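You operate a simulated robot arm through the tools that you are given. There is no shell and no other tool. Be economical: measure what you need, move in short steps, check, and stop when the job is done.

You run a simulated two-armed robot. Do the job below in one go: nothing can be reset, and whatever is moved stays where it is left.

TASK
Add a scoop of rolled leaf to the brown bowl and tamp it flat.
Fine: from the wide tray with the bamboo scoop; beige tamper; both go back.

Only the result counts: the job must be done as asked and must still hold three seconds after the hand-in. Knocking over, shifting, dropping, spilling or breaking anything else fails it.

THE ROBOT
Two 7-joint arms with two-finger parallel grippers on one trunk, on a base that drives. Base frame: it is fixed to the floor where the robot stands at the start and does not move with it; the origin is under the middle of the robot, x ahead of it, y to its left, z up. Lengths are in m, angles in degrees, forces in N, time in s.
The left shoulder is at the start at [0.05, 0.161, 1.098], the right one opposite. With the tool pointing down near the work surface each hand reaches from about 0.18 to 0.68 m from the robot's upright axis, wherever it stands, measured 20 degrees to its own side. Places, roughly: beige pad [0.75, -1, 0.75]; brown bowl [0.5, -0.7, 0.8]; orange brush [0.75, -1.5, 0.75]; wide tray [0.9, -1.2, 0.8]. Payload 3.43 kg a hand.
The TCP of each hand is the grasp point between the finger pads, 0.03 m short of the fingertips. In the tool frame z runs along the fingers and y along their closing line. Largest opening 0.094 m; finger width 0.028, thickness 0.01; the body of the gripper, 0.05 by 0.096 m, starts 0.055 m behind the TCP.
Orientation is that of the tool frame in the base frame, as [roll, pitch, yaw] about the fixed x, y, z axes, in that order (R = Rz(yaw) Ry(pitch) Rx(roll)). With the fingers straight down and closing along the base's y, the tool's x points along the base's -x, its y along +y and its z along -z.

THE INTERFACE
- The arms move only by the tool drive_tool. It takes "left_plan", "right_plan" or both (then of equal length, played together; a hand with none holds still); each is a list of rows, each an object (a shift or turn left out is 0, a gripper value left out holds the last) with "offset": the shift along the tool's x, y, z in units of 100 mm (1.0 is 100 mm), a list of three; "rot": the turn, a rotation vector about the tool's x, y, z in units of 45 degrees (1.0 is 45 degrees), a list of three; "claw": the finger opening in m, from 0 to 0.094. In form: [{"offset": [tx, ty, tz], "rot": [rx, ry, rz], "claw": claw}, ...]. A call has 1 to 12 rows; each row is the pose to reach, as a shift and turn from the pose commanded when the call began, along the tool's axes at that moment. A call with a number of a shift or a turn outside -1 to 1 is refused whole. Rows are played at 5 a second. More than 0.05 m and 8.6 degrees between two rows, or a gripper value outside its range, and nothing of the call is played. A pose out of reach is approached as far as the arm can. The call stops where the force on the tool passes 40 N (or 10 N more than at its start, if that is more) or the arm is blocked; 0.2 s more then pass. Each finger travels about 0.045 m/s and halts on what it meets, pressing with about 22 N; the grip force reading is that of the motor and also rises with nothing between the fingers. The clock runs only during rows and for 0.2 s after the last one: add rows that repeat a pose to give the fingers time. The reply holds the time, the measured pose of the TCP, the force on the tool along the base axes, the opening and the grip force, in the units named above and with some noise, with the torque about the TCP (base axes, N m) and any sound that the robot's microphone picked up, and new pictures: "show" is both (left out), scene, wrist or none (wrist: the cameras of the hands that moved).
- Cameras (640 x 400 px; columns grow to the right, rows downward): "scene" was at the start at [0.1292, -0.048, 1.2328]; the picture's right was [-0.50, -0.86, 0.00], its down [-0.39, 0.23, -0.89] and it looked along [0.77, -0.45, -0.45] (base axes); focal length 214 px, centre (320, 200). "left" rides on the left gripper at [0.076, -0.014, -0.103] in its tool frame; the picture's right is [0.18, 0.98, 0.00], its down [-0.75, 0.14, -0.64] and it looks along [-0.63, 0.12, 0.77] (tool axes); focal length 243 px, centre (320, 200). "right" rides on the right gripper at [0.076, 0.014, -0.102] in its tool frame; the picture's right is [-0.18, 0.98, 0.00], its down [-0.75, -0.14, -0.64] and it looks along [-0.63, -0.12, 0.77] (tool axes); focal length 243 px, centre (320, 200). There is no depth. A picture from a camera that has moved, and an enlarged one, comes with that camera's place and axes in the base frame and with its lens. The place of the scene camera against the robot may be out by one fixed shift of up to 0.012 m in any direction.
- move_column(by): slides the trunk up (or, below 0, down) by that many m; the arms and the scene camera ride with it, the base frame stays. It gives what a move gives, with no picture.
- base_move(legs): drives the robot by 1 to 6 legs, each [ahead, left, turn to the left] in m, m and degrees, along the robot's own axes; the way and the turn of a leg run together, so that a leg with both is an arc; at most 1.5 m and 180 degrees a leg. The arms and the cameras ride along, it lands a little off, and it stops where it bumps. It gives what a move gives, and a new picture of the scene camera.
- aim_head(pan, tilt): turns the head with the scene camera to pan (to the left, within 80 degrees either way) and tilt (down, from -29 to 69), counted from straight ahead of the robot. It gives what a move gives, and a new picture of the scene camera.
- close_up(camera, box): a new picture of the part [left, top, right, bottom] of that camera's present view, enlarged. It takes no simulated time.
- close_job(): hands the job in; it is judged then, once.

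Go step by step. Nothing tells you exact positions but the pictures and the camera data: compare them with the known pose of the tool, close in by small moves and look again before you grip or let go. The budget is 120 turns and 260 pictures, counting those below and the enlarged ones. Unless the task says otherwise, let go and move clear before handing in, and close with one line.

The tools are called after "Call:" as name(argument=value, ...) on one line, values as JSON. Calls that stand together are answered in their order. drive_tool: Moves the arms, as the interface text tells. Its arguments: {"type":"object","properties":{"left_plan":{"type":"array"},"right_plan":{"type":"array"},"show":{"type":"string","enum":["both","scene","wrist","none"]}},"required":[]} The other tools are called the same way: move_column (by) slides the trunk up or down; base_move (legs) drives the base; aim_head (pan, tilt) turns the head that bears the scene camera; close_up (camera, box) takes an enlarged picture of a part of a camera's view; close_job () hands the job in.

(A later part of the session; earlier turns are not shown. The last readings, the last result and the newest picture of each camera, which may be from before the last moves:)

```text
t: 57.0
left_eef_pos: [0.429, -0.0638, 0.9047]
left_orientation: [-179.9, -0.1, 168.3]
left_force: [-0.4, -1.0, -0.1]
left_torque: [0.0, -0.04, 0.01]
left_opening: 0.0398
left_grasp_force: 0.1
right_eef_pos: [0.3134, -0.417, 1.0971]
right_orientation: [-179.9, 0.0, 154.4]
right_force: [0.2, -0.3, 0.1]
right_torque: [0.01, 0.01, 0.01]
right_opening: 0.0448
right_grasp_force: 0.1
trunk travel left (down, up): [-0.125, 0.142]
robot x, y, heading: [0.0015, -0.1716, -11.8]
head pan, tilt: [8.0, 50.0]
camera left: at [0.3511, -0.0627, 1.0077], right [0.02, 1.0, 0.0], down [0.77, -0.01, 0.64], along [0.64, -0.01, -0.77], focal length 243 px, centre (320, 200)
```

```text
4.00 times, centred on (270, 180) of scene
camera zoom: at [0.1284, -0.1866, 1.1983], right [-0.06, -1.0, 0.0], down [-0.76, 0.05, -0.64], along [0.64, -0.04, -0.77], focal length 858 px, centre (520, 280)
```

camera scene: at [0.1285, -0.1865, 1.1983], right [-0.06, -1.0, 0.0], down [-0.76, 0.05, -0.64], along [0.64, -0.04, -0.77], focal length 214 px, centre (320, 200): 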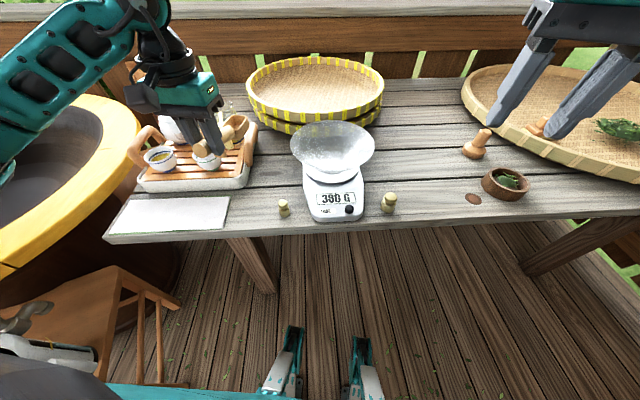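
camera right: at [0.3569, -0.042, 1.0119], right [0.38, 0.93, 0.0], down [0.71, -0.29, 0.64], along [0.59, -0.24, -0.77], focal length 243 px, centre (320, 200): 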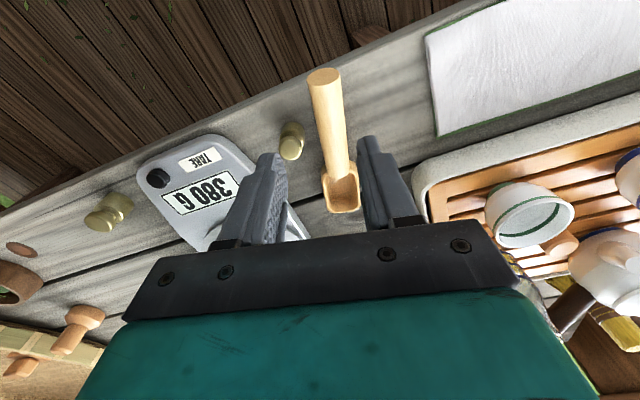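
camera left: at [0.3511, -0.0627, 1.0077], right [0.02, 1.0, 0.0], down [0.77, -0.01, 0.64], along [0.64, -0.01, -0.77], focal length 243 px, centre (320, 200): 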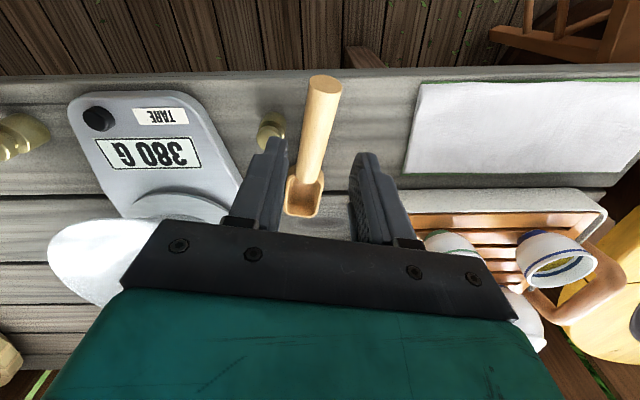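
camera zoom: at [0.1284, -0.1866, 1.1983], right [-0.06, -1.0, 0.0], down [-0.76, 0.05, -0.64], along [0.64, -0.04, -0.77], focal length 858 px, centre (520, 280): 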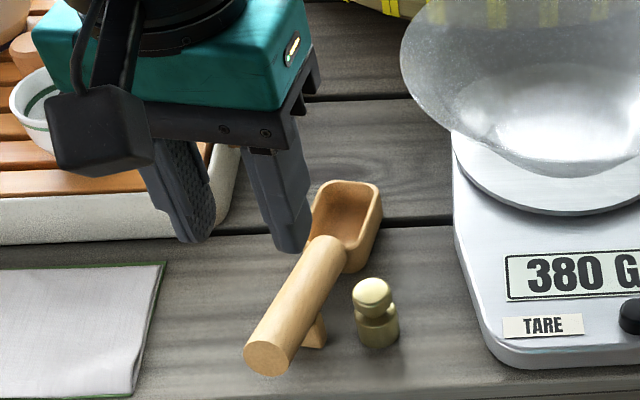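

The scoop is back in place with the weight undisturbed. Next I'll raise the left hand and drive to the bowl for the tamper.

Call:
drive_tool(left_plan=[{"offset": [0, 0, -0.4]}, {"offset": [0, 0, -0.8], "claw": 0.07}, {"offset": [0, 0, -1.0], "claw": 0.07}], show="none")

Call:
base_move(legs=[[0, -0.1, 0], [0, 0, 11.8], [0.08, -0.65, 0]])

Call:
close_up(camera="left", box=[0, 0, 640, 400])

Call:
close_up(camera="right", box=[0, 0, 640, 400])

```text
t: 57.8
left_eef_pos: [0.4282, -0.0623, 1.0056]
left_orientation: [-179.9, 0.0, 168.4]
left_force: [-0.1, 0.0, -0.3]
left_torque: [-0.03, -0.01, 0.01]
left_opening: 0.0697
left_grasp_force: 0.1
right_eef_pos: [0.3139, -0.4165, 1.0967]
right_orientation: [179.9, 0.1, 154.5]
right_force: [-0.2, -0.9, -0.6]
right_torque: [-0.01, 0.0, -0.01]
right_opening: 0.0449
right_grasp_force: 0.1
trunk travel left (down, up): [-0.125, 0.142]
robot x, y, heading: [0.0017, -0.1746, -11.7]
head pan, tilt: [8.0, 50.0]
```

```text
t: 62.9
left_eef_pos: [0.4576, -0.7246, 1.0032]
left_orientation: [-179.9, 0.0, 179.9]
left_force: [0.7, -0.7, 1.0]
left_torque: [-0.02, -0.01, 0.0]
left_opening: 0.07
left_grasp_force: 0.1
right_eef_pos: [0.4168, -1.0949, 1.0982]
right_orientation: [180.0, 0.1, 165.9]
right_force: [0.5, -0.6, 0.4]
right_torque: [0.01, -0.02, 0.02]
right_opening: 0.045
right_grasp_force: 0.2
trunk travel left (down, up): [-0.125, 0.142]
robot x, y, heading: [0.0622, -0.9152, -0.0]
head pan, tilt: [8.0, 50.0]
camera scene: at [0.1883, -0.9073, 1.1983], right [0.14, -0.99, 0.0], down [-0.76, -0.1, -0.64], along [0.64, 0.09, -0.77], focal length 214 px, centre (320, 200)
```

scene: 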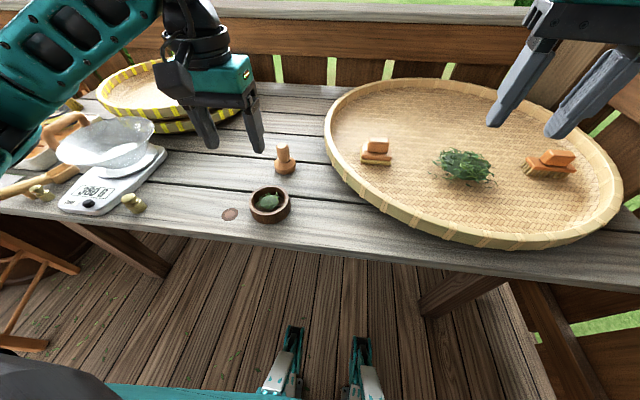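

```text
1.00 times, centred on (320, 200) of left
camera zoom: at [0.382, -0.7387, 1.108], right [-0.18, 0.98, 0.0], down [0.75, 0.14, 0.64], along [0.63, 0.12, -0.77], focal length 243 px, centre (320, 200)
```

zoom: 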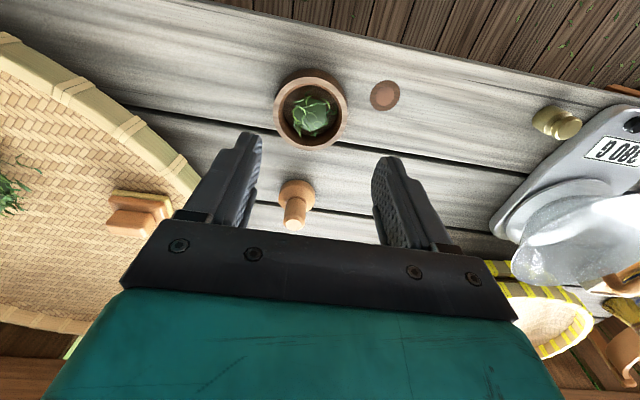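

```text
1.00 times, centred on (320, 200) of right
camera zoom: at [0.3448, -1.0612, 1.2011], right [0.42, 0.91, 0.0], down [0.7, -0.32, 0.64], along [0.58, -0.27, -0.77], focal length 243 px, centre (320, 200)
```

zoom: 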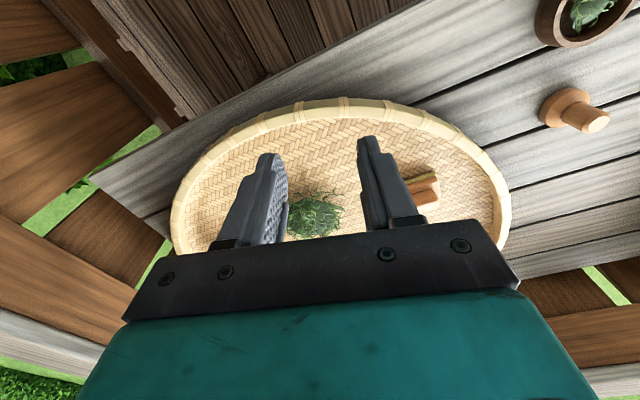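

The tamper stands at about (0.660, -0.727) with its top near z = 0.84, and the bowl centre is at (0.497, -0.730). I'll move the left hand above the tamper.

Call:
drive_tool(left_plan=[{"offset": [-0.35, 0, 0]}, {"offset": [-0.7, 0, 0]}, {"offset": [-1.0, -0.02, 0]}], show="none")

Call:
drive_tool(left_plan=[{"offset": [-0.35, 0, 0.25]}, {"offset": [-0.7, 0, 0.5]}, {"offset": [-1.0, 0, 0.8]}], show="wrist")

Call:
close_up(camera="right", box=[440, 0, 640, 200])

Call:
close_up(camera="scene", box=[190, 90, 350, 210])

```text
t: 63.7
left_eef_pos: [0.559, -0.7279, 1.0032]
left_orientation: [180.0, -0.1, 179.8]
left_force: [0.3, -0.8, -0.4]
left_torque: [0.03, 0.0, 0.03]
left_opening: 0.0698
left_grasp_force: 0.0
right_eef_pos: [0.4161, -1.0948, 1.0977]
right_orientation: [180.0, 0.0, 165.9]
right_force: [0.4, 0.4, -0.4]
right_torque: [0.0, 0.01, -0.04]
right_opening: 0.0451
right_grasp_force: 0.0
trunk travel left (down, up): [-0.125, 0.142]
robot x, y, heading: [0.0621, -0.9161, -0.3]
head pan, tilt: [8.0, 50.0]
```

```text
t: 64.5
left_eef_pos: [0.6593, -0.7277, 0.9239]
left_orientation: [-179.9, 0.1, 179.8]
left_force: [-0.2, -0.2, 0.2]
left_torque: [-0.02, 0.02, 0.03]
left_opening: 0.07
left_grasp_force: 0.1
right_eef_pos: [0.4166, -1.0937, 1.098]
right_orientation: [-180.0, 0.0, 165.9]
right_force: [-0.8, -0.4, -0.2]
right_torque: [-0.02, -0.01, 0.02]
right_opening: 0.0452
right_grasp_force: 0.0
trunk travel left (down, up): [-0.125, 0.142]
robot x, y, heading: [0.0597, -0.9157, 0.2]
head pan, tilt: [8.0, 50.0]
camera left: at [0.5826, -0.7415, 1.0281], right [-0.18, 0.98, 0.0], down [0.75, 0.14, 0.64], along [0.63, 0.11, -0.77], focal length 243 px, centre (320, 200)
```

left: 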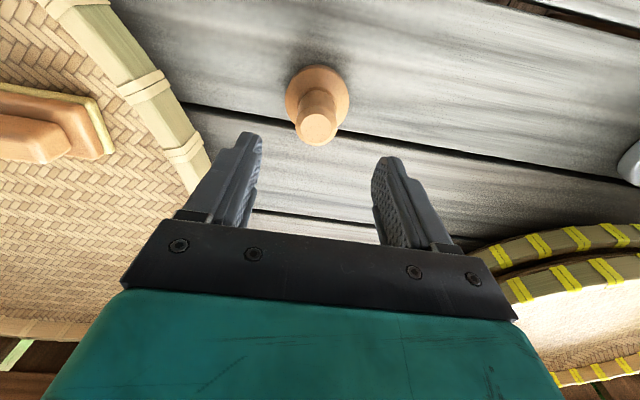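

```text
2.00 times, centred on (540, 100) of right
camera zoom: at [0.3451, -1.0611, 1.201], right [0.42, 0.91, 0.0], down [0.7, -0.32, 0.64], along [0.58, -0.27, -0.77], focal length 485 px, centre (-120, 400)
```

zoom: 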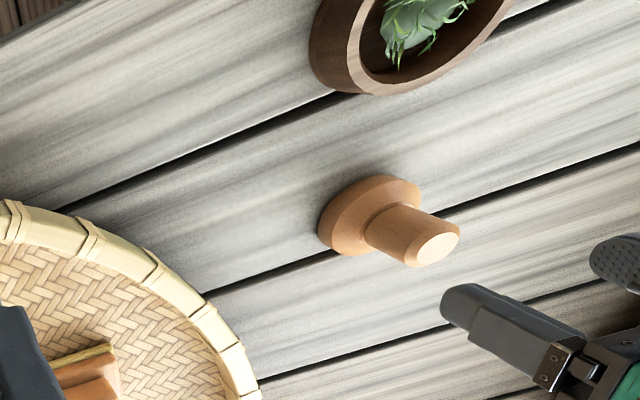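

```text
3.33 times, centred on (270, 150) of scene
camera zoom: at [0.1886, -0.9073, 1.1983], right [0.14, -0.99, 0.0], down [-0.76, -0.1, -0.64], along [0.64, 0.09, -0.77], focal length 715 px, centre (487, 367)
```

zoom: 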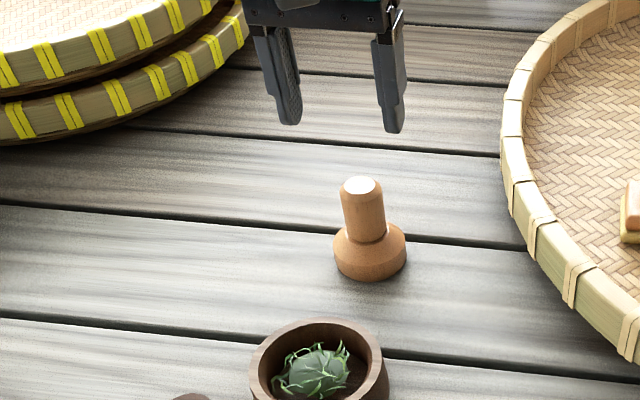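

The tamper is centred under the TCP within about 3 mm. I'll go down around the stem and close.

Call:
drive_tool(left_plan=[{"offset": [-0.02, -0.03, 0.3]}, {"offset": [-0.02, -0.03, 0.6]}, {"offset": [-0.02, -0.03, 0.8]}, {"offset": [-0.02, -0.03, 0.98]}, {"offset": [-0.02, -0.03, 0.98], "claw": 0.02}, {"offset": [-0.02, -0.03, 0.98], "claw": 0.02}, {"offset": [-0.02, -0.03, 0.98], "claw": 0.02}, {"offset": [-0.02, -0.03, 0.98], "claw": 0.02}, {"offset": [-0.02, -0.03, 0.98], "claw": 0.02}], show="wrist")

Call:
close_up(camera="right", box=[440, 0, 640, 200])

Call:
close_up(camera="scene", box=[190, 90, 350, 210])

```text
t: 66.5
left_eef_pos: [0.6601, -0.7306, 0.8268]
left_orientation: [-179.9, 0.0, 179.8]
left_force: [0.4, 0.2, -0.6]
left_torque: [-0.01, 0.04, -0.02]
left_opening: 0.0375
left_grasp_force: 22.3
right_eef_pos: [0.4158, -1.0934, 1.0973]
right_orientation: [-179.9, 0.0, 165.7]
right_force: [-0.1, 0.3, -0.5]
right_torque: [-0.01, 0.02, 0.02]
right_opening: 0.0452
right_grasp_force: 0.0
trunk travel left (down, up): [-0.125, 0.142]
robot x, y, heading: [0.0662, -0.9153, -0.1]
head pan, tilt: [8.0, 50.0]
camera left: at [0.584, -0.7444, 0.9304], right [-0.18, 0.98, 0.0], down [0.75, 0.14, 0.64], along [0.63, 0.11, -0.77], focal length 243 px, centre (320, 200)
```

left: 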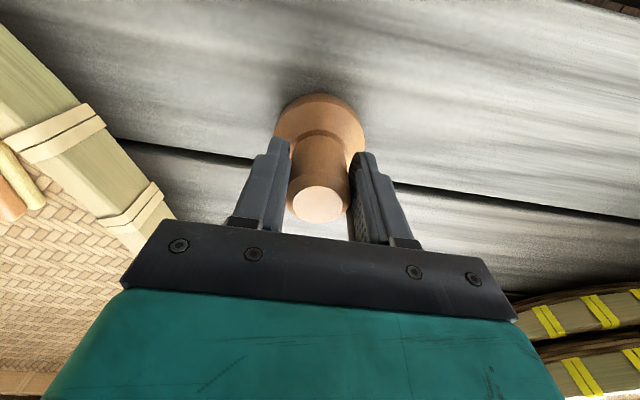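

```text
2.00 times, centred on (540, 100) of right
camera zoom: at [0.3449, -1.0609, 1.2011], right [0.42, 0.91, 0.0], down [0.7, -0.32, 0.64], along [0.58, -0.27, -0.77], focal length 485 px, centre (-120, 400)
```

zoom: 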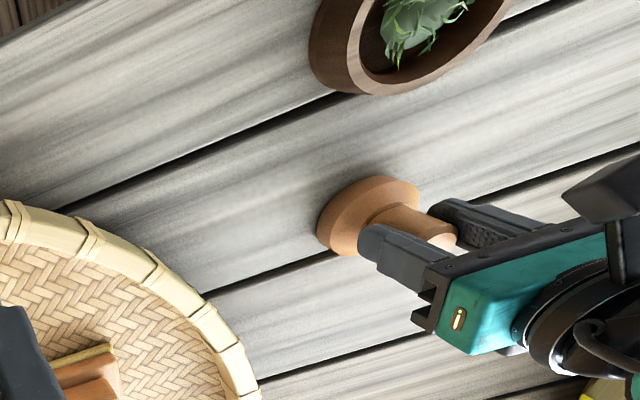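

```text
3.33 times, centred on (270, 150) of scene
camera zoom: at [0.1884, -0.9071, 1.1983], right [0.14, -0.99, 0.0], down [-0.76, -0.1, -0.64], along [0.64, 0.09, -0.77], focal length 715 px, centre (487, 367)
```

zoom: 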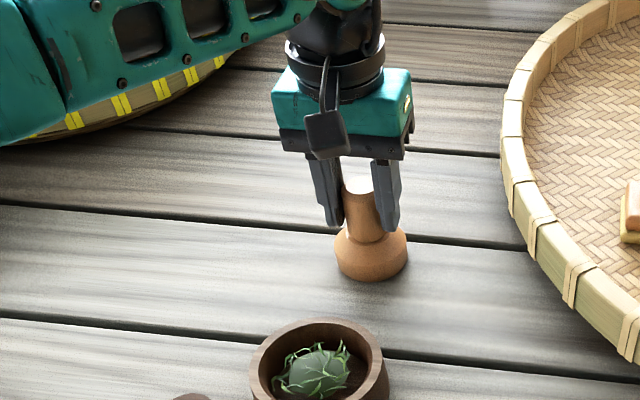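

The tamper is held by the stem; grip pose (0.660, -0.731, 0.827) is noted for the return. I'll lift it and carry it over the bowl.

Call:
drive_tool(left_plan=[{"offset": [0, 0, -0.3]}, {"offset": [0, 0, -0.6]}, {"offset": [0, 0, -0.9]}, {"offset": [0.3, 0, -0.9]}, {"offset": [0.6, 0, -0.9]}, {"offset": [0.9, 0, -0.9]}], show="none")

Call:
drive_tool(left_plan=[{"offset": [0.25, 0, 0]}, {"offset": [0.5, 0, 0]}, {"offset": [0.73, 0, 0]}, {"offset": [0.73, 0, 0.2]}], show="wrist")

Call:
close_up(camera="right", box=[440, 0, 640, 125])

Call:
close_up(camera="scene", box=[190, 120, 350, 240])

```text
t: 67.9
left_eef_pos: [0.5693, -0.7305, 0.9179]
left_orientation: [-179.9, 0.0, -180.0]
left_force: [1.6, -0.1, -1.5]
left_torque: [0.02, 0.0, -0.01]
left_opening: 0.0375
left_grasp_force: 21.9
right_eef_pos: [0.4166, -1.0929, 1.0987]
right_orientation: [-180.0, 0.1, 166.0]
right_force: [0.2, -0.2, -0.6]
right_torque: [0.0, -0.01, 0.02]
right_opening: 0.0452
right_grasp_force: 0.1
trunk travel left (down, up): [-0.125, 0.142]
robot x, y, heading: [0.0577, -0.9134, -0.3]
head pan, tilt: [8.0, 50.0]
```

```text
t: 68.9
left_eef_pos: [0.4984, -0.7284, 0.8964]
left_orientation: [-179.9, 0.1, 179.8]
left_force: [-0.2, 0.1, -1.7]
left_torque: [0.02, 0.03, 0.01]
left_opening: 0.0374
left_grasp_force: 22.2
right_eef_pos: [0.4163, -1.0934, 1.0986]
right_orientation: [180.0, 0.0, 165.9]
right_force: [-0.7, -0.4, -1.0]
right_torque: [0.02, 0.01, 0.0]
right_opening: 0.0452
right_grasp_force: 0.0
trunk travel left (down, up): [-0.125, 0.142]
robot x, y, heading: [0.0609, -0.9175, -0.1]
head pan, tilt: [8.0, 50.0]
camera left: at [0.4213, -0.743, 1.0006], right [-0.18, 0.98, 0.0], down [0.75, 0.14, 0.64], along [0.63, 0.12, -0.77], focal length 243 px, centre (320, 200)
```

left: 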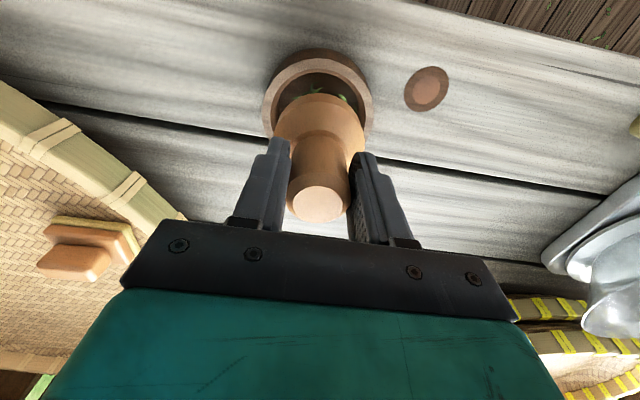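

```text
3.20 times, centred on (540, 62) of right
camera zoom: at [0.3449, -1.0608, 1.2011], right [0.42, 0.91, 0.0], down [0.7, -0.32, 0.64], along [0.58, -0.27, -0.77], focal length 776 px, centre (-384, 640)
```

zoom: 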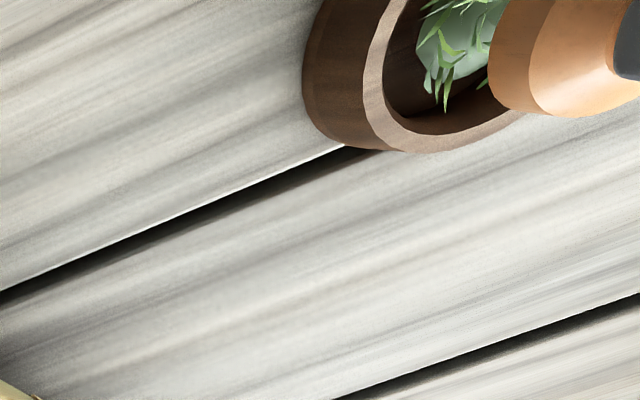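

```text
3.33 times, centred on (270, 180) of scene
camera zoom: at [0.1885, -0.907, 1.1983], right [0.14, -0.99, 0.0], down [-0.76, -0.1, -0.64], along [0.64, 0.09, -0.77], focal length 715 px, centre (487, 267)
```

zoom: 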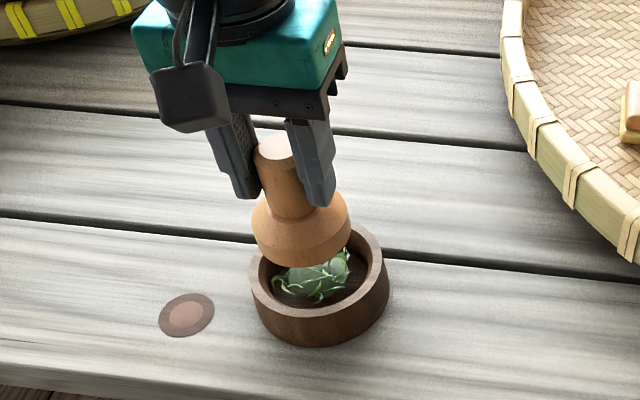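

The base of the tamper (about 70 mm) fits into the bowl with only a few millimetres to spare. I'll lower to just above the rim with a small sideways correction and check alignment.

Call:
drive_tool(left_plan=[{"offset": [0, -0.02, 0.1]}, {"offset": [0, -0.04, 0.2]}], show="none")

Call:
close_up(camera="scene", box=[230, 150, 310, 210])

Call:
close_up(camera="left", box=[220, 30, 420, 155])

Call:
close_up(camera="right", box=[480, 0, 640, 100])

```text
t: 69.5
left_eef_pos: [0.4972, -0.7344, 0.8769]
left_orientation: [-180.0, 0.0, 179.9]
left_force: [0.0, -0.5, -0.8]
left_torque: [0.0, 0.04, -0.01]
left_opening: 0.0372
left_grasp_force: 22.3
right_eef_pos: [0.4163, -1.0936, 1.098]
right_orientation: [180.0, 0.0, 165.8]
right_force: [1.3, 0.3, 1.0]
right_torque: [-0.01, 0.0, -0.01]
right_opening: 0.045
right_grasp_force: 0.0
trunk travel left (down, up): [-0.125, 0.142]
robot x, y, heading: [0.0607, -0.9144, 0.0]
head pan, tilt: [8.0, 50.0]
```

```text
6.67 times, centred on (270, 180) of scene
camera zoom: at [0.1884, -0.9071, 1.1983], right [0.14, -0.99, 0.0], down [-0.76, -0.1, -0.64], along [0.64, 0.09, -0.77], focal length 1430 px, centre (653, 333)
```

zoom: 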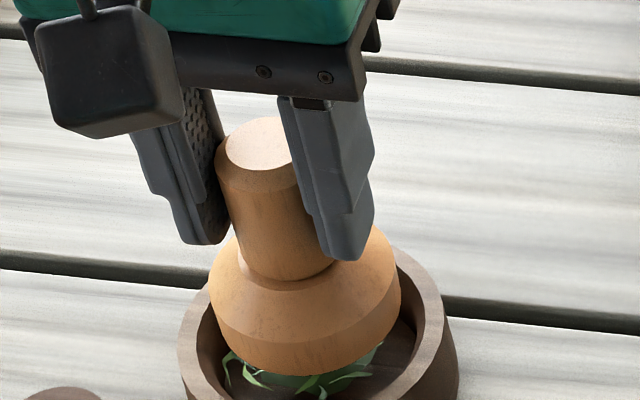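

```text
3.20 times, centred on (320, 92) of left
camera zoom: at [0.4211, -0.7474, 0.98], right [-0.18, 0.98, 0.0], down [0.75, 0.14, 0.64], along [0.63, 0.12, -0.77], focal length 776 px, centre (320, 544)
```

zoom: 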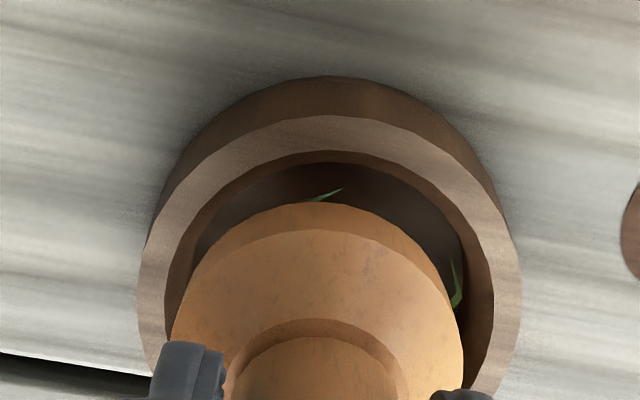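

```text
4.00 times, centred on (560, 50) of right
camera zoom: at [0.3449, -1.0609, 1.2011], right [0.42, 0.91, 0.0], down [0.7, -0.32, 0.64], along [0.58, -0.27, -0.77], focal length 970 px, centre (-640, 800)
```

zoom: 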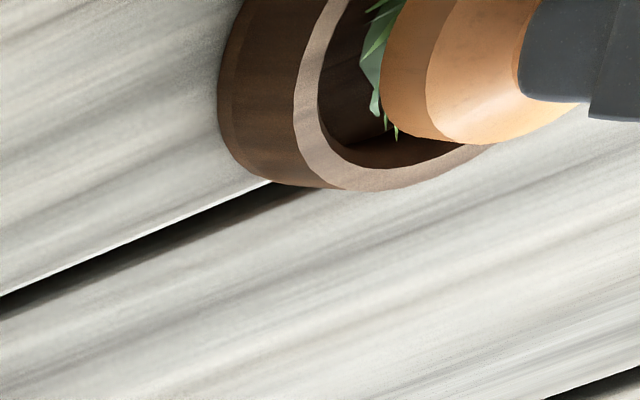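

The tamper is centred over the bowl to within 2 mm. I'll lower slowly into the bowl and watch the force.

Call:
drive_tool(left_plan=[{"offset": [0, 0.01, 0.05]}, {"offset": [0, 0.01, 0.1]}, {"offset": [0, 0.01, 0.15]}, {"offset": [0, 0.01, 0.2]}, {"offset": [0, 0.01, 0.25]}], show="none")

Call:
close_up(camera="scene", box=[230, 150, 310, 210])

Call:
close_up(camera="left", box=[220, 30, 420, 155])

```text
t: 70.7
left_eef_pos: [0.4979, -0.7335, 0.8509]
left_orientation: [-179.8, -0.1, 179.8]
left_force: [0.5, -0.7, 0.0]
left_torque: [0.0, 0.02, -0.01]
left_opening: 0.0376
left_grasp_force: 22.2
right_eef_pos: [0.4162, -1.0935, 1.097]
right_orientation: [179.9, 0.0, 165.9]
right_force: [0.1, -0.4, -0.4]
right_torque: [0.0, 0.0, 0.03]
right_opening: 0.045
right_grasp_force: 0.1
trunk travel left (down, up): [-0.125, 0.142]
robot x, y, heading: [0.0617, -0.917, -0.1]
head pan, tilt: [8.0, 50.0]
```

```text
6.67 times, centred on (270, 180) of scene
camera zoom: at [0.1884, -0.9071, 1.1983], right [0.14, -0.99, 0.0], down [-0.76, -0.1, -0.64], along [0.64, 0.09, -0.77], focal length 1430 px, centre (653, 333)
```

zoom: 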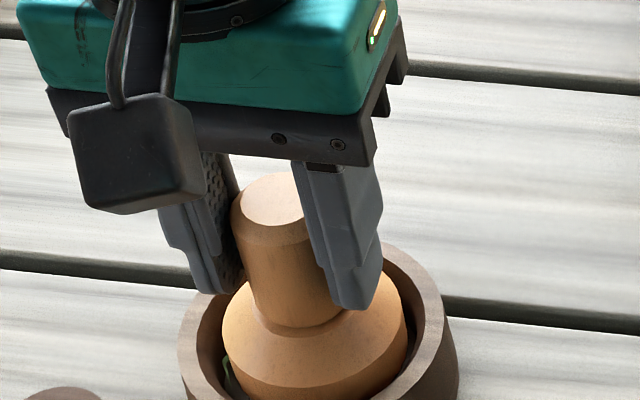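

```text
3.20 times, centred on (320, 92) of left
camera zoom: at [0.421, -0.7465, 0.9548], right [-0.18, 0.98, 0.0], down [0.75, 0.14, 0.64], along [0.63, 0.11, -0.77], focal length 776 px, centre (320, 544)
```

zoom: 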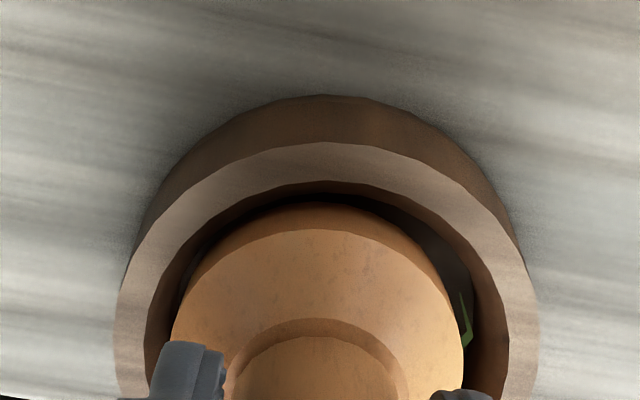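

The base has entered the bowl cleanly with no contact yet. I'll nudge 2 mm toward centre and continue down gently until it presses.

Call:
drive_tool(left_plan=[{"offset": [0, 0.02, 0.02]}, {"offset": [0, 0.02, 0.04]}, {"offset": [0, 0.02, 0.06]}, {"offset": [0, 0.02, 0.08]}, {"offset": [0, 0.02, 0.1]}], show="none")

```text
t: 71.9
left_eef_pos: [0.4979, -0.731, 0.8406]
left_orientation: [-179.9, 0.2, 179.8]
left_force: [0.5, 0.1, -0.8]
left_torque: [-0.01, 0.02, 0.0]
left_opening: 0.0374
left_grasp_force: 22.2
right_eef_pos: [0.4162, -1.0931, 1.0976]
right_orientation: [180.0, 0.0, 165.9]
right_force: [0.6, -0.1, 0.0]
right_torque: [0.0, 0.02, -0.02]
right_opening: 0.0453
right_grasp_force: 0.1
trunk travel left (down, up): [-0.125, 0.142]
robot x, y, heading: [0.062, -0.9143, -0.5]
head pan, tilt: [8.0, 50.0]
```

Call:
drive_tool(left_plan=[{"offset": [0, 0, 0.015]}, {"offset": [0, 0, 0.03]}, {"offset": [0, 0, 0.045]}, {"offset": [0, 0, 0.06]}], show="none")

Call:
close_up(camera="scene", box=[230, 150, 310, 210])

```text
t: 72.9
left_eef_pos: [0.4985, -0.7309, 0.8355]
left_orientation: [-179.8, 0.0, 179.8]
left_force: [-0.9, 0.1, -0.8]
left_torque: [-0.01, 0.02, 0.01]
left_opening: 0.0371
left_grasp_force: 21.9
right_eef_pos: [0.4155, -1.093, 1.098]
right_orientation: [180.0, -0.1, 166.0]
right_force: [-0.6, 0.0, 0.3]
right_torque: [0.01, -0.03, 0.0]
right_opening: 0.0451
right_grasp_force: 0.0
trunk travel left (down, up): [-0.125, 0.142]
robot x, y, heading: [0.0568, -0.9162, -0.3]
head pan, tilt: [8.0, 50.0]
```

```text
6.67 times, centred on (270, 180) of scene
camera zoom: at [0.1883, -0.9071, 1.1984], right [0.14, -0.99, 0.0], down [-0.76, -0.1, -0.64], along [0.64, 0.09, -0.77], focal length 1430 px, centre (653, 333)
```

zoom: 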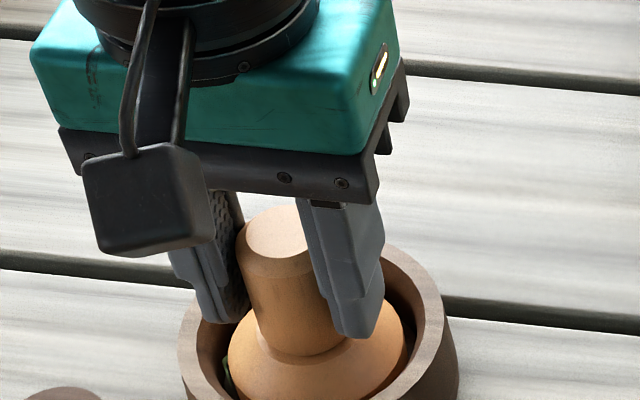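

Still no contact at about 8 mm above the table. I'll go on in 1 mm steps until a clear press force shows.

Call:
drive_tool(left_plan=[{"offset": [0, 0, 0.01]}, {"offset": [0, 0, 0.02]}, {"offset": [0, 0, 0.03]}, {"offset": [0, 0, 0.03]}], show="none")

```text
t: 73.9
left_eef_pos: [0.4991, -0.7317, 0.8352]
left_orientation: [-180.0, 0.4, 180.0]
left_force: [0.4, 2.7, 18.1]
left_torque: [0.01, -0.2, 0.03]
left_opening: 0.0372
left_grasp_force: 22.6
right_eef_pos: [0.4151, -1.0937, 1.0982]
right_orientation: [180.0, 0.1, 165.9]
right_force: [0.0, 0.2, -0.2]
right_torque: [-0.02, 0.0, -0.03]
right_opening: 0.0448
right_grasp_force: 0.0
trunk travel left (down, up): [-0.125, 0.142]
robot x, y, heading: [0.0591, -0.9164, -0.3]
head pan, tilt: [8.0, 50.0]
```

It is pressing at 18 N. I'll press slightly harder, hold, release, and lift for a look.

Call:
drive_tool(left_plan=[{"offset": [0, 0, 0.01]}, {"offset": [0, 0, 0.01]}, {"offset": [0, 0, 0.01]}, {"offset": [0, 0, 0.01]}], show="none")

Call:
drive_tool(left_plan=[{"offset": [0, 0, -0.1]}, {"offset": [0, 0, -0.25]}, {"offset": [0, 0, -0.4]}, {"offset": [0, 0, -0.7]}, {"offset": [0, 0, -0.95]}], show="none")

Call:
close_up(camera="scene", box=[190, 120, 350, 240])

Call:
close_up(camera="right", box=[480, 0, 640, 100])

Call:
close_up(camera="left", box=[220, 30, 420, 240])

```text
t: 74.9
left_eef_pos: [0.498, -0.7307, 0.8336]
left_orientation: [-179.8, 0.2, 179.9]
left_force: [9.1, 2.6, 20.2]
left_torque: [0.01, -0.4, 0.05]
left_opening: 0.0367
left_grasp_force: 21.8
right_eef_pos: [0.4146, -1.0937, 1.0979]
right_orientation: [179.8, 0.2, 165.9]
right_force: [-0.2, 0.2, -0.8]
right_torque: [0.02, -0.02, 0.01]
right_opening: 0.045
right_grasp_force: 0.1
trunk travel left (down, up): [-0.125, 0.142]
robot x, y, heading: [0.0598, -0.9164, -0.3]
head pan, tilt: [8.0, 50.0]
```

```text
t: 76.1
left_eef_pos: [0.4971, -0.7309, 0.9282]
left_orientation: [-179.8, 0.0, 179.7]
left_force: [0.6, -0.2, -1.1]
left_torque: [-0.02, 0.01, 0.01]
left_opening: 0.0369
left_grasp_force: 22.2
right_eef_pos: [0.4162, -1.0949, 1.098]
right_orientation: [180.0, 0.0, 165.8]
right_force: [0.1, 1.2, -0.5]
right_torque: [0.0, 0.0, -0.02]
right_opening: 0.0451
right_grasp_force: 0.0
trunk travel left (down, up): [-0.125, 0.142]
robot x, y, heading: [0.0619, -0.9139, -0.2]
head pan, tilt: [8.0, 50.0]
```

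```text
3.33 times, centred on (270, 180) of scene
camera zoom: at [0.1883, -0.9072, 1.1983], right [0.14, -0.99, 0.0], down [-0.76, -0.1, -0.64], along [0.64, 0.09, -0.77], focal length 715 px, centre (487, 267)
```

zoom: 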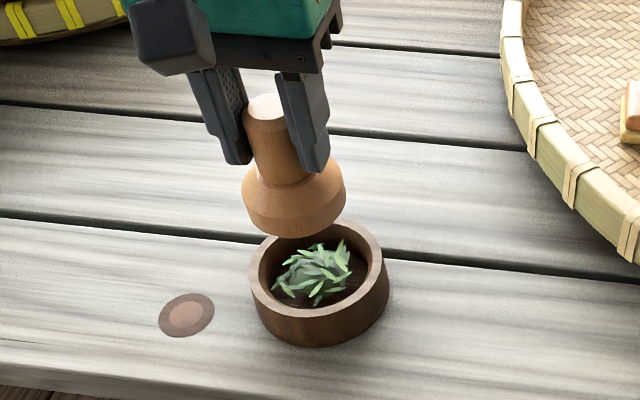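

```text
4.00 times, centred on (560, 50) of right
camera zoom: at [0.3447, -1.061, 1.2011], right [0.42, 0.91, 0.0], down [0.7, -0.32, 0.64], along [0.58, -0.27, -0.77], focal length 970 px, centre (-640, 800)
```

zoom: 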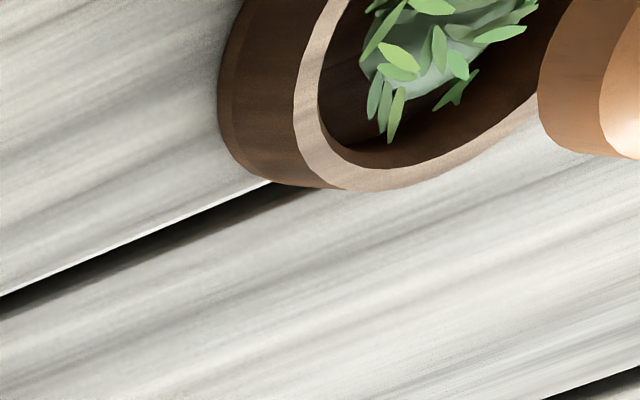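

```text
1.90 times, centred on (320, 135) of left
camera zoom: at [0.4214, -0.7449, 1.0309], right [-0.18, 0.98, 0.0], down [0.75, 0.14, 0.64], along [0.63, 0.12, -0.77], focal length 462 px, centre (320, 324)
```

zoom: 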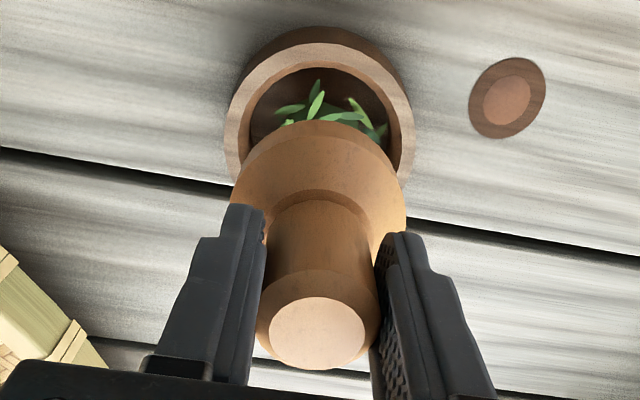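

The leaf's look changed after the press: flatter, broader blades. I'll press once more, a little firmer, and see whether it changes further.

Call:
drive_tool(left_plan=[{"offset": [0, 0, 0.3]}, {"offset": [0, 0, 0.55]}, {"offset": [0, 0, 0.75]}, {"offset": [0, 0, 0.87]}, {"offset": [0, 0, 0.92]}, {"offset": [0, 0, 0.95]}, {"offset": [0, 0, 0.97]}, {"offset": [0, 0, 0.98]}, {"offset": [0, 0, 0.98]}, {"offset": [0, 0, 0.98]}], show="none")

Call:
drive_tool(left_plan=[{"offset": [0, 0, 0.01]}, {"offset": [0, 0, 0.01]}, {"offset": [0, 0, 0.01]}], show="none")

```text
t: 78.3
left_eef_pos: [0.4985, -0.7304, 0.831]
left_orientation: [-179.8, 0.4, 179.8]
left_force: [10.1, 2.1, 21.7]
left_torque: [0.04, -0.33, 0.02]
left_opening: 0.0362
left_grasp_force: 22.0
right_eef_pos: [0.4161, -1.094, 1.0992]
right_orientation: [179.8, 0.1, 165.9]
right_force: [-0.1, -0.7, 0.1]
right_torque: [-0.01, -0.02, 0.02]
right_opening: 0.0448
right_grasp_force: 0.0
trunk travel left (down, up): [-0.125, 0.142]
robot x, y, heading: [0.0565, -0.9141, -0.4]
head pan, tilt: [8.0, 50.0]
```

```text
t: 79.1
left_eef_pos: [0.4982, -0.7314, 0.8296]
left_orientation: [-179.8, 0.4, 179.9]
left_force: [10.2, 2.5, 22.7]
left_torque: [0.1, -0.23, -0.01]
left_opening: 0.036
left_grasp_force: 22.5
right_eef_pos: [0.4166, -1.0941, 1.0976]
right_orientation: [179.8, 0.1, 165.9]
right_force: [-0.1, -0.1, 1.0]
right_torque: [-0.01, -0.01, -0.05]
right_opening: 0.0447
right_grasp_force: 0.0
trunk travel left (down, up): [-0.125, 0.142]
robot x, y, heading: [0.0602, -0.9177, 0.1]
head pan, tilt: [8.0, 50.0]
```

The tamper now slides a little in the grip rather than pressing harder, with some sideways force, so I stop pressing and lift to check.

Call:
drive_tool(left_plan=[{"offset": [0, 0, -0.1]}, {"offset": [0, 0, -0.25]}, {"offset": [0, 0, -0.45]}, {"offset": [0, 0, -0.75]}, {"offset": [0, 0, -1.0]}], show="none")

Call:
drive_tool(left_plan=[{"offset": [-0.3, 0, 0]}, {"offset": [-0.6, 0, 0]}, {"offset": [-0.9, 0, 0]}], show="none")

Call:
close_up(camera="scene", box=[190, 90, 350, 210])

Call:
close_up(camera="scene", box=[235, 170, 305, 220])

Call:
close_up(camera="left", box=[220, 0, 420, 125])

```text
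t: 80.3
left_eef_pos: [0.4976, -0.7304, 0.9283]
left_orientation: [-179.9, 0.0, 179.8]
left_force: [0.3, -0.8, -1.9]
left_torque: [0.02, 0.02, 0.03]
left_opening: 0.0359
left_grasp_force: 22.5
right_eef_pos: [0.4166, -1.094, 1.0984]
right_orientation: [180.0, -0.1, 165.9]
right_force: [-0.8, 0.6, 0.2]
right_torque: [-0.01, 0.0, 0.03]
right_opening: 0.0448
right_grasp_force: 0.1
trunk travel left (down, up): [-0.125, 0.142]
robot x, y, heading: [0.0642, -0.9119, 0.0]
head pan, tilt: [8.0, 50.0]
```

```text
t: 81.1
left_eef_pos: [0.5877, -0.7307, 0.9275]
left_orientation: [-179.9, 0.0, 179.8]
left_force: [0.4, 0.1, -1.6]
left_torque: [0.0, 0.01, -0.02]
left_opening: 0.0363
left_grasp_force: 22.0
right_eef_pos: [0.4159, -1.0933, 1.0976]
right_orientation: [180.0, 0.0, 165.9]
right_force: [-0.1, -0.1, 0.1]
right_torque: [0.01, -0.01, 0.01]
right_opening: 0.0448
right_grasp_force: 0.1
trunk travel left (down, up): [-0.125, 0.142]
robot x, y, heading: [0.0584, -0.9186, -0.3]
head pan, tilt: [8.0, 50.0]
```

```text
3.33 times, centred on (270, 150) of scene
camera zoom: at [0.1886, -0.9072, 1.1983], right [0.14, -0.99, 0.0], down [-0.76, -0.1, -0.64], along [0.64, 0.09, -0.77], focal length 715 px, centre (487, 367)
```

zoom: 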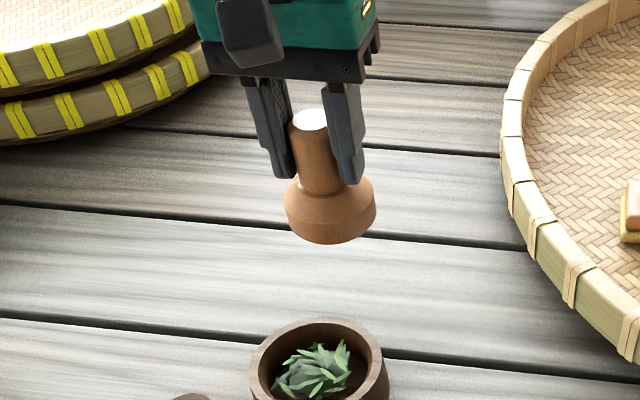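

```text
8.00 times, centred on (270, 195) of scene
camera zoom: at [0.1886, -0.9072, 1.1983], right [0.14, -0.99, 0.0], down [-0.76, -0.1, -0.64], along [0.64, 0.09, -0.77], focal length 1716 px, centre (720, 240)
```

zoom: 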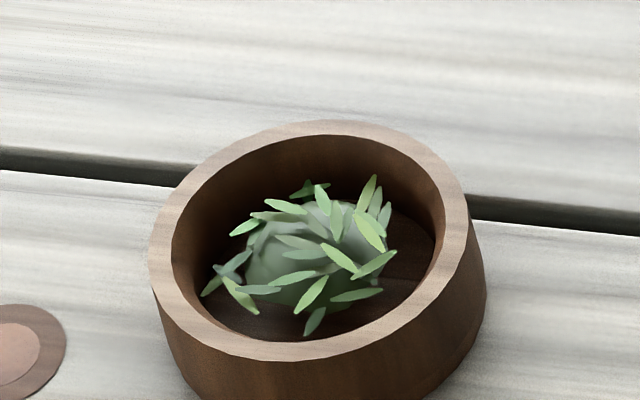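

```text
3.20 times, centred on (320, 62) of left
camera zoom: at [0.5121, -0.7447, 1.0309], right [-0.18, 0.98, 0.0], down [0.75, 0.14, 0.64], along [0.63, 0.12, -0.77], focal length 776 px, centre (320, 640)
```

zoom: 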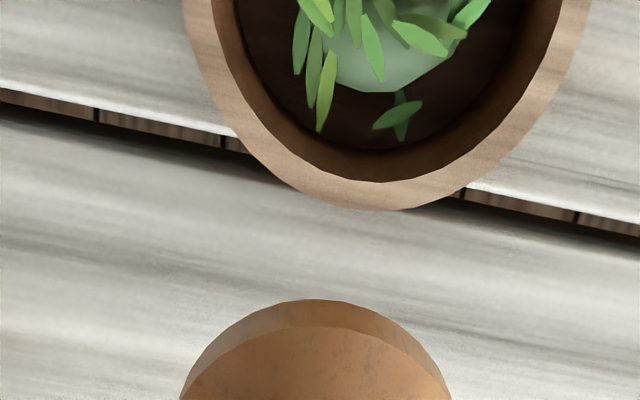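

The leaf in the bowl now shows the pressed form and the bowl has not moved. The tamper slid up about 5 mm in the grip, so I'll set it back at (0.660, -0.731), feeling for the table.

Call:
drive_tool(left_plan=[{"offset": [-0.3, 0, 0.1]}, {"offset": [-0.6, 0, 0.3]}, {"offset": [-0.72, 0, 0.6]}, {"offset": [-0.72, 0, 0.9]}, {"offset": [-0.72, 0, 0.95]}], show="none")

Call:
close_up(camera="scene", box=[190, 90, 350, 210])

Call:
close_up(camera="right", box=[440, 0, 640, 200])

```text
t: 82.3
left_eef_pos: [0.6599, -0.7321, 0.8335]
left_orientation: [-179.9, 0.0, 179.8]
left_force: [0.8, 0.5, -0.4]
left_torque: [0.0, 0.0, -0.01]
left_opening: 0.0361
left_grasp_force: 22.0
right_eef_pos: [0.4152, -1.0935, 1.0987]
right_orientation: [-179.9, 0.1, 165.9]
right_force: [0.2, 0.9, 0.4]
right_torque: [-0.01, 0.01, -0.07]
right_opening: 0.0451
right_grasp_force: 0.1
trunk travel left (down, up): [-0.125, 0.142]
robot x, y, heading: [0.0623, -0.9175, 0.1]
head pan, tilt: [8.0, 50.0]
```

```text
3.33 times, centred on (270, 150) of scene
camera zoom: at [0.1884, -0.9071, 1.1983], right [0.14, -0.99, 0.0], down [-0.76, -0.1, -0.64], along [0.64, 0.09, -0.77], focal length 715 px, centre (487, 367)
```

zoom: 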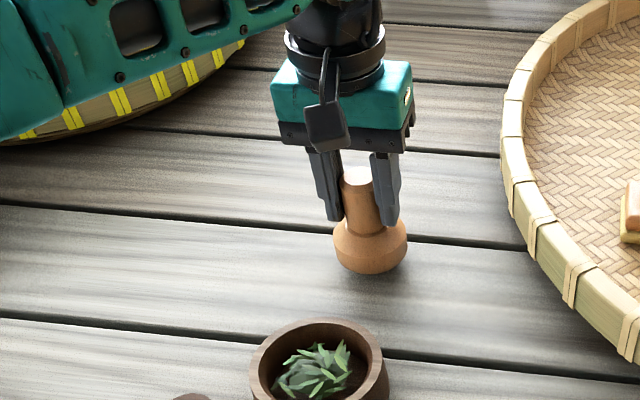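

```text
2.00 times, centred on (540, 100) of right
camera zoom: at [0.3449, -1.0609, 1.2011], right [0.42, 0.91, 0.0], down [0.7, -0.32, 0.64], along [0.58, -0.27, -0.77], focal length 485 px, centre (-120, 400)
```

zoom: 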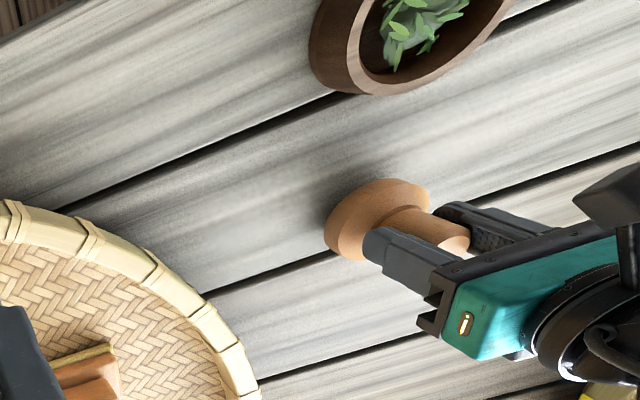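

Position matches its original spot. I'll lower until the base touches the table, then open.

Call:
drive_tool(left_plan=[{"offset": [0, 0.01, 0.04]}, {"offset": [0, 0.01, 0.07]}, {"offset": [0, 0.01, 0.09]}, {"offset": [0, 0.01, 0.1]}, {"offset": [0, 0.01, 0.1]}], show="none")

```text
t: 83.5
left_eef_pos: [0.6592, -0.7302, 0.8228]
left_orientation: [-179.9, 0.0, 179.8]
left_force: [-1.2, 0.7, -1.6]
left_torque: [0.01, -0.01, -0.03]
left_opening: 0.0361
left_grasp_force: 22.1
right_eef_pos: [0.4158, -1.0925, 1.0983]
right_orientation: [180.0, 0.0, 165.8]
right_force: [0.3, 0.0, -0.3]
right_torque: [-0.05, 0.02, -0.03]
right_opening: 0.0453
right_grasp_force: 0.2
trunk travel left (down, up): [-0.125, 0.142]
robot x, y, heading: [0.0641, -0.915, -0.2]
head pan, tilt: [8.0, 50.0]
```

Call:
drive_tool(left_plan=[{"offset": [0, 0, 0.01]}, {"offset": [0, 0, 0.02]}, {"offset": [0, 0, 0.02]}], show="none")

```text
t: 84.3
left_eef_pos: [0.6611, -0.7319, 0.8218]
left_orientation: [-179.9, 0.3, 179.8]
left_force: [-0.8, 1.3, 6.5]
left_torque: [0.09, 0.25, -0.01]
left_opening: 0.0361
left_grasp_force: 22.8
right_eef_pos: [0.4159, -1.0937, 1.0977]
right_orientation: [180.0, 0.2, 165.9]
right_force: [-0.3, -0.4, -0.3]
right_torque: [0.03, 0.04, 0.04]
right_opening: 0.0451
right_grasp_force: 0.1
trunk travel left (down, up): [-0.125, 0.142]
robot x, y, heading: [0.063, -0.9227, -0.1]
head pan, tilt: [8.0, 50.0]
```

The base touches the table (6.5 N up). I'll open the fingers and withdraw straight up.

Call:
drive_tool(left_plan=[{"claw": 0.045}, {"claw": 0.06}, {"claw": 0.07}, {"claw": 0.07}], show="none")

Call:
drive_tool(left_plan=[{"offset": [0, 0, -0.25]}, {"offset": [0, 0, -0.5]}, {"offset": [0, 0, -0.75]}, {"offset": [0, 0, -1.0]}], show="none")

Call:
drive_tool(left_plan=[{"offset": [0.4, 0, -0.3]}, {"offset": [0.8, 0, -0.5]}, {"offset": [1.0, 0, -0.7]}], show="both")

Call:
close_up(camera="left", box=[240, 60, 400, 200])

Call:
close_up(camera="scene", box=[190, 90, 350, 240])

```text
t: 85.3
left_eef_pos: [0.6602, -0.7306, 0.8201]
left_orientation: [-180.0, -0.1, 179.8]
left_force: [-0.3, 0.4, 0.3]
left_torque: [0.01, -0.02, 0.0]
left_opening: 0.0698
left_grasp_force: 0.1
right_eef_pos: [0.4162, -1.0931, 1.0985]
right_orientation: [180.0, 0.0, 165.9]
right_force: [0.5, -0.2, -0.3]
right_torque: [-0.02, -0.01, -0.01]
right_opening: 0.045
right_grasp_force: 0.1
trunk travel left (down, up): [-0.125, 0.142]
robot x, y, heading: [0.0646, -0.9154, -0.4]
head pan, tilt: [8.0, 50.0]
```

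```text
t: 86.3
left_eef_pos: [0.6591, -0.7295, 0.9217]
left_orientation: [-179.8, 0.0, 179.8]
left_force: [0.4, 0.6, -0.2]
left_torque: [0.02, 0.03, 0.01]
left_opening: 0.0702
left_grasp_force: 0.1
right_eef_pos: [0.4172, -1.0935, 1.0987]
right_orientation: [179.9, 0.1, 165.9]
right_force: [-0.1, -0.5, 0.1]
right_torque: [0.0, 0.03, 0.01]
right_opening: 0.0449
right_grasp_force: 0.1
trunk travel left (down, up): [-0.125, 0.142]
robot x, y, heading: [0.0663, -0.9137, -0.4]
head pan, tilt: [8.0, 50.0]
```

```text
t: 87.1
left_eef_pos: [0.5599, -0.7299, 0.9912]
left_orientation: [-179.9, 0.1, 179.9]
left_force: [-0.8, 0.0, -0.3]
left_torque: [-0.01, -0.01, 0.0]
left_opening: 0.0702
left_grasp_force: 0.1
right_eef_pos: [0.4168, -1.0932, 1.0972]
right_orientation: [-180.0, 0.1, 165.9]
right_force: [-0.2, -0.9, 0.3]
right_torque: [0.01, 0.02, -0.02]
right_opening: 0.0453
right_grasp_force: 0.1
trunk travel left (down, up): [-0.125, 0.142]
robot x, y, heading: [0.061, -0.9137, 0.1]
head pan, tilt: [8.0, 50.0]
camera scene: at [0.1881, -0.9071, 1.1984], right [0.14, -0.99, 0.0], down [-0.76, -0.1, -0.64], along [0.64, 0.09, -0.77], focal length 214 px, centre (320, 200)
camera left: at [0.4832, -0.7434, 1.0947], right [-0.18, 0.98, 0.0], down [0.75, 0.14, 0.64], along [0.63, 0.12, -0.77], focal length 243 px, centre (320, 200)
```

scene: 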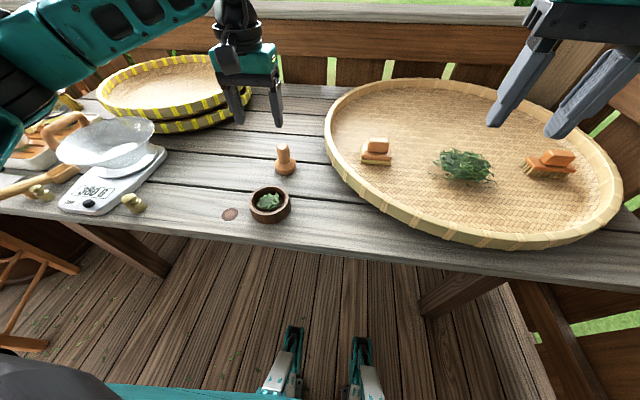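
left: 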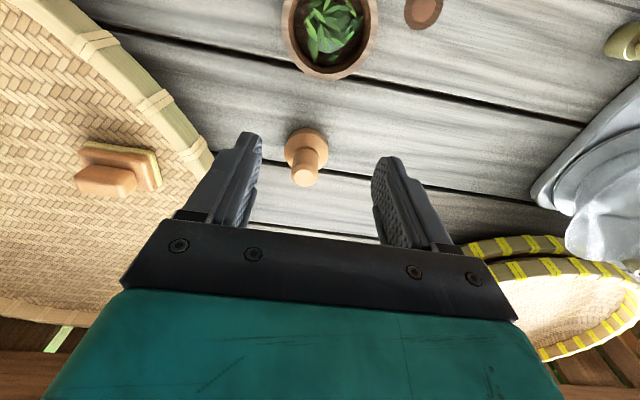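

```text
2.86 times, centred on (320, 130) of left
camera zoom: at [0.4832, -0.7434, 1.0947], right [-0.18, 0.98, 0.0], down [0.75, 0.14, 0.64], along [0.63, 0.12, -0.77], focal length 693 px, centre (320, 400)
```

zoom: 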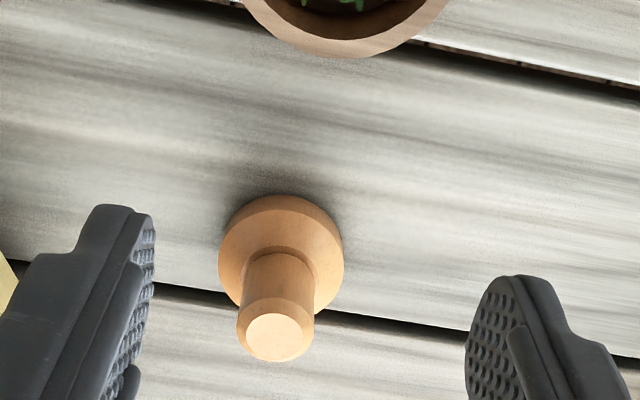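

```text
2.67 times, centred on (270, 165) of scene
camera zoom: at [0.1881, -0.9071, 1.1984], right [0.14, -0.99, 0.0], down [-0.76, -0.1, -0.64], along [0.64, 0.09, -0.77], focal length 572 px, centre (453, 293)
```

zoom: 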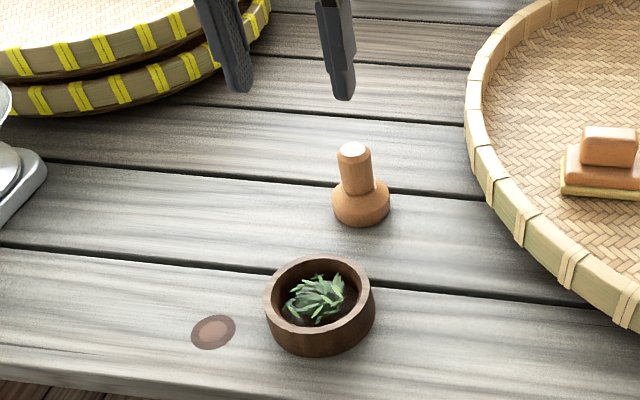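

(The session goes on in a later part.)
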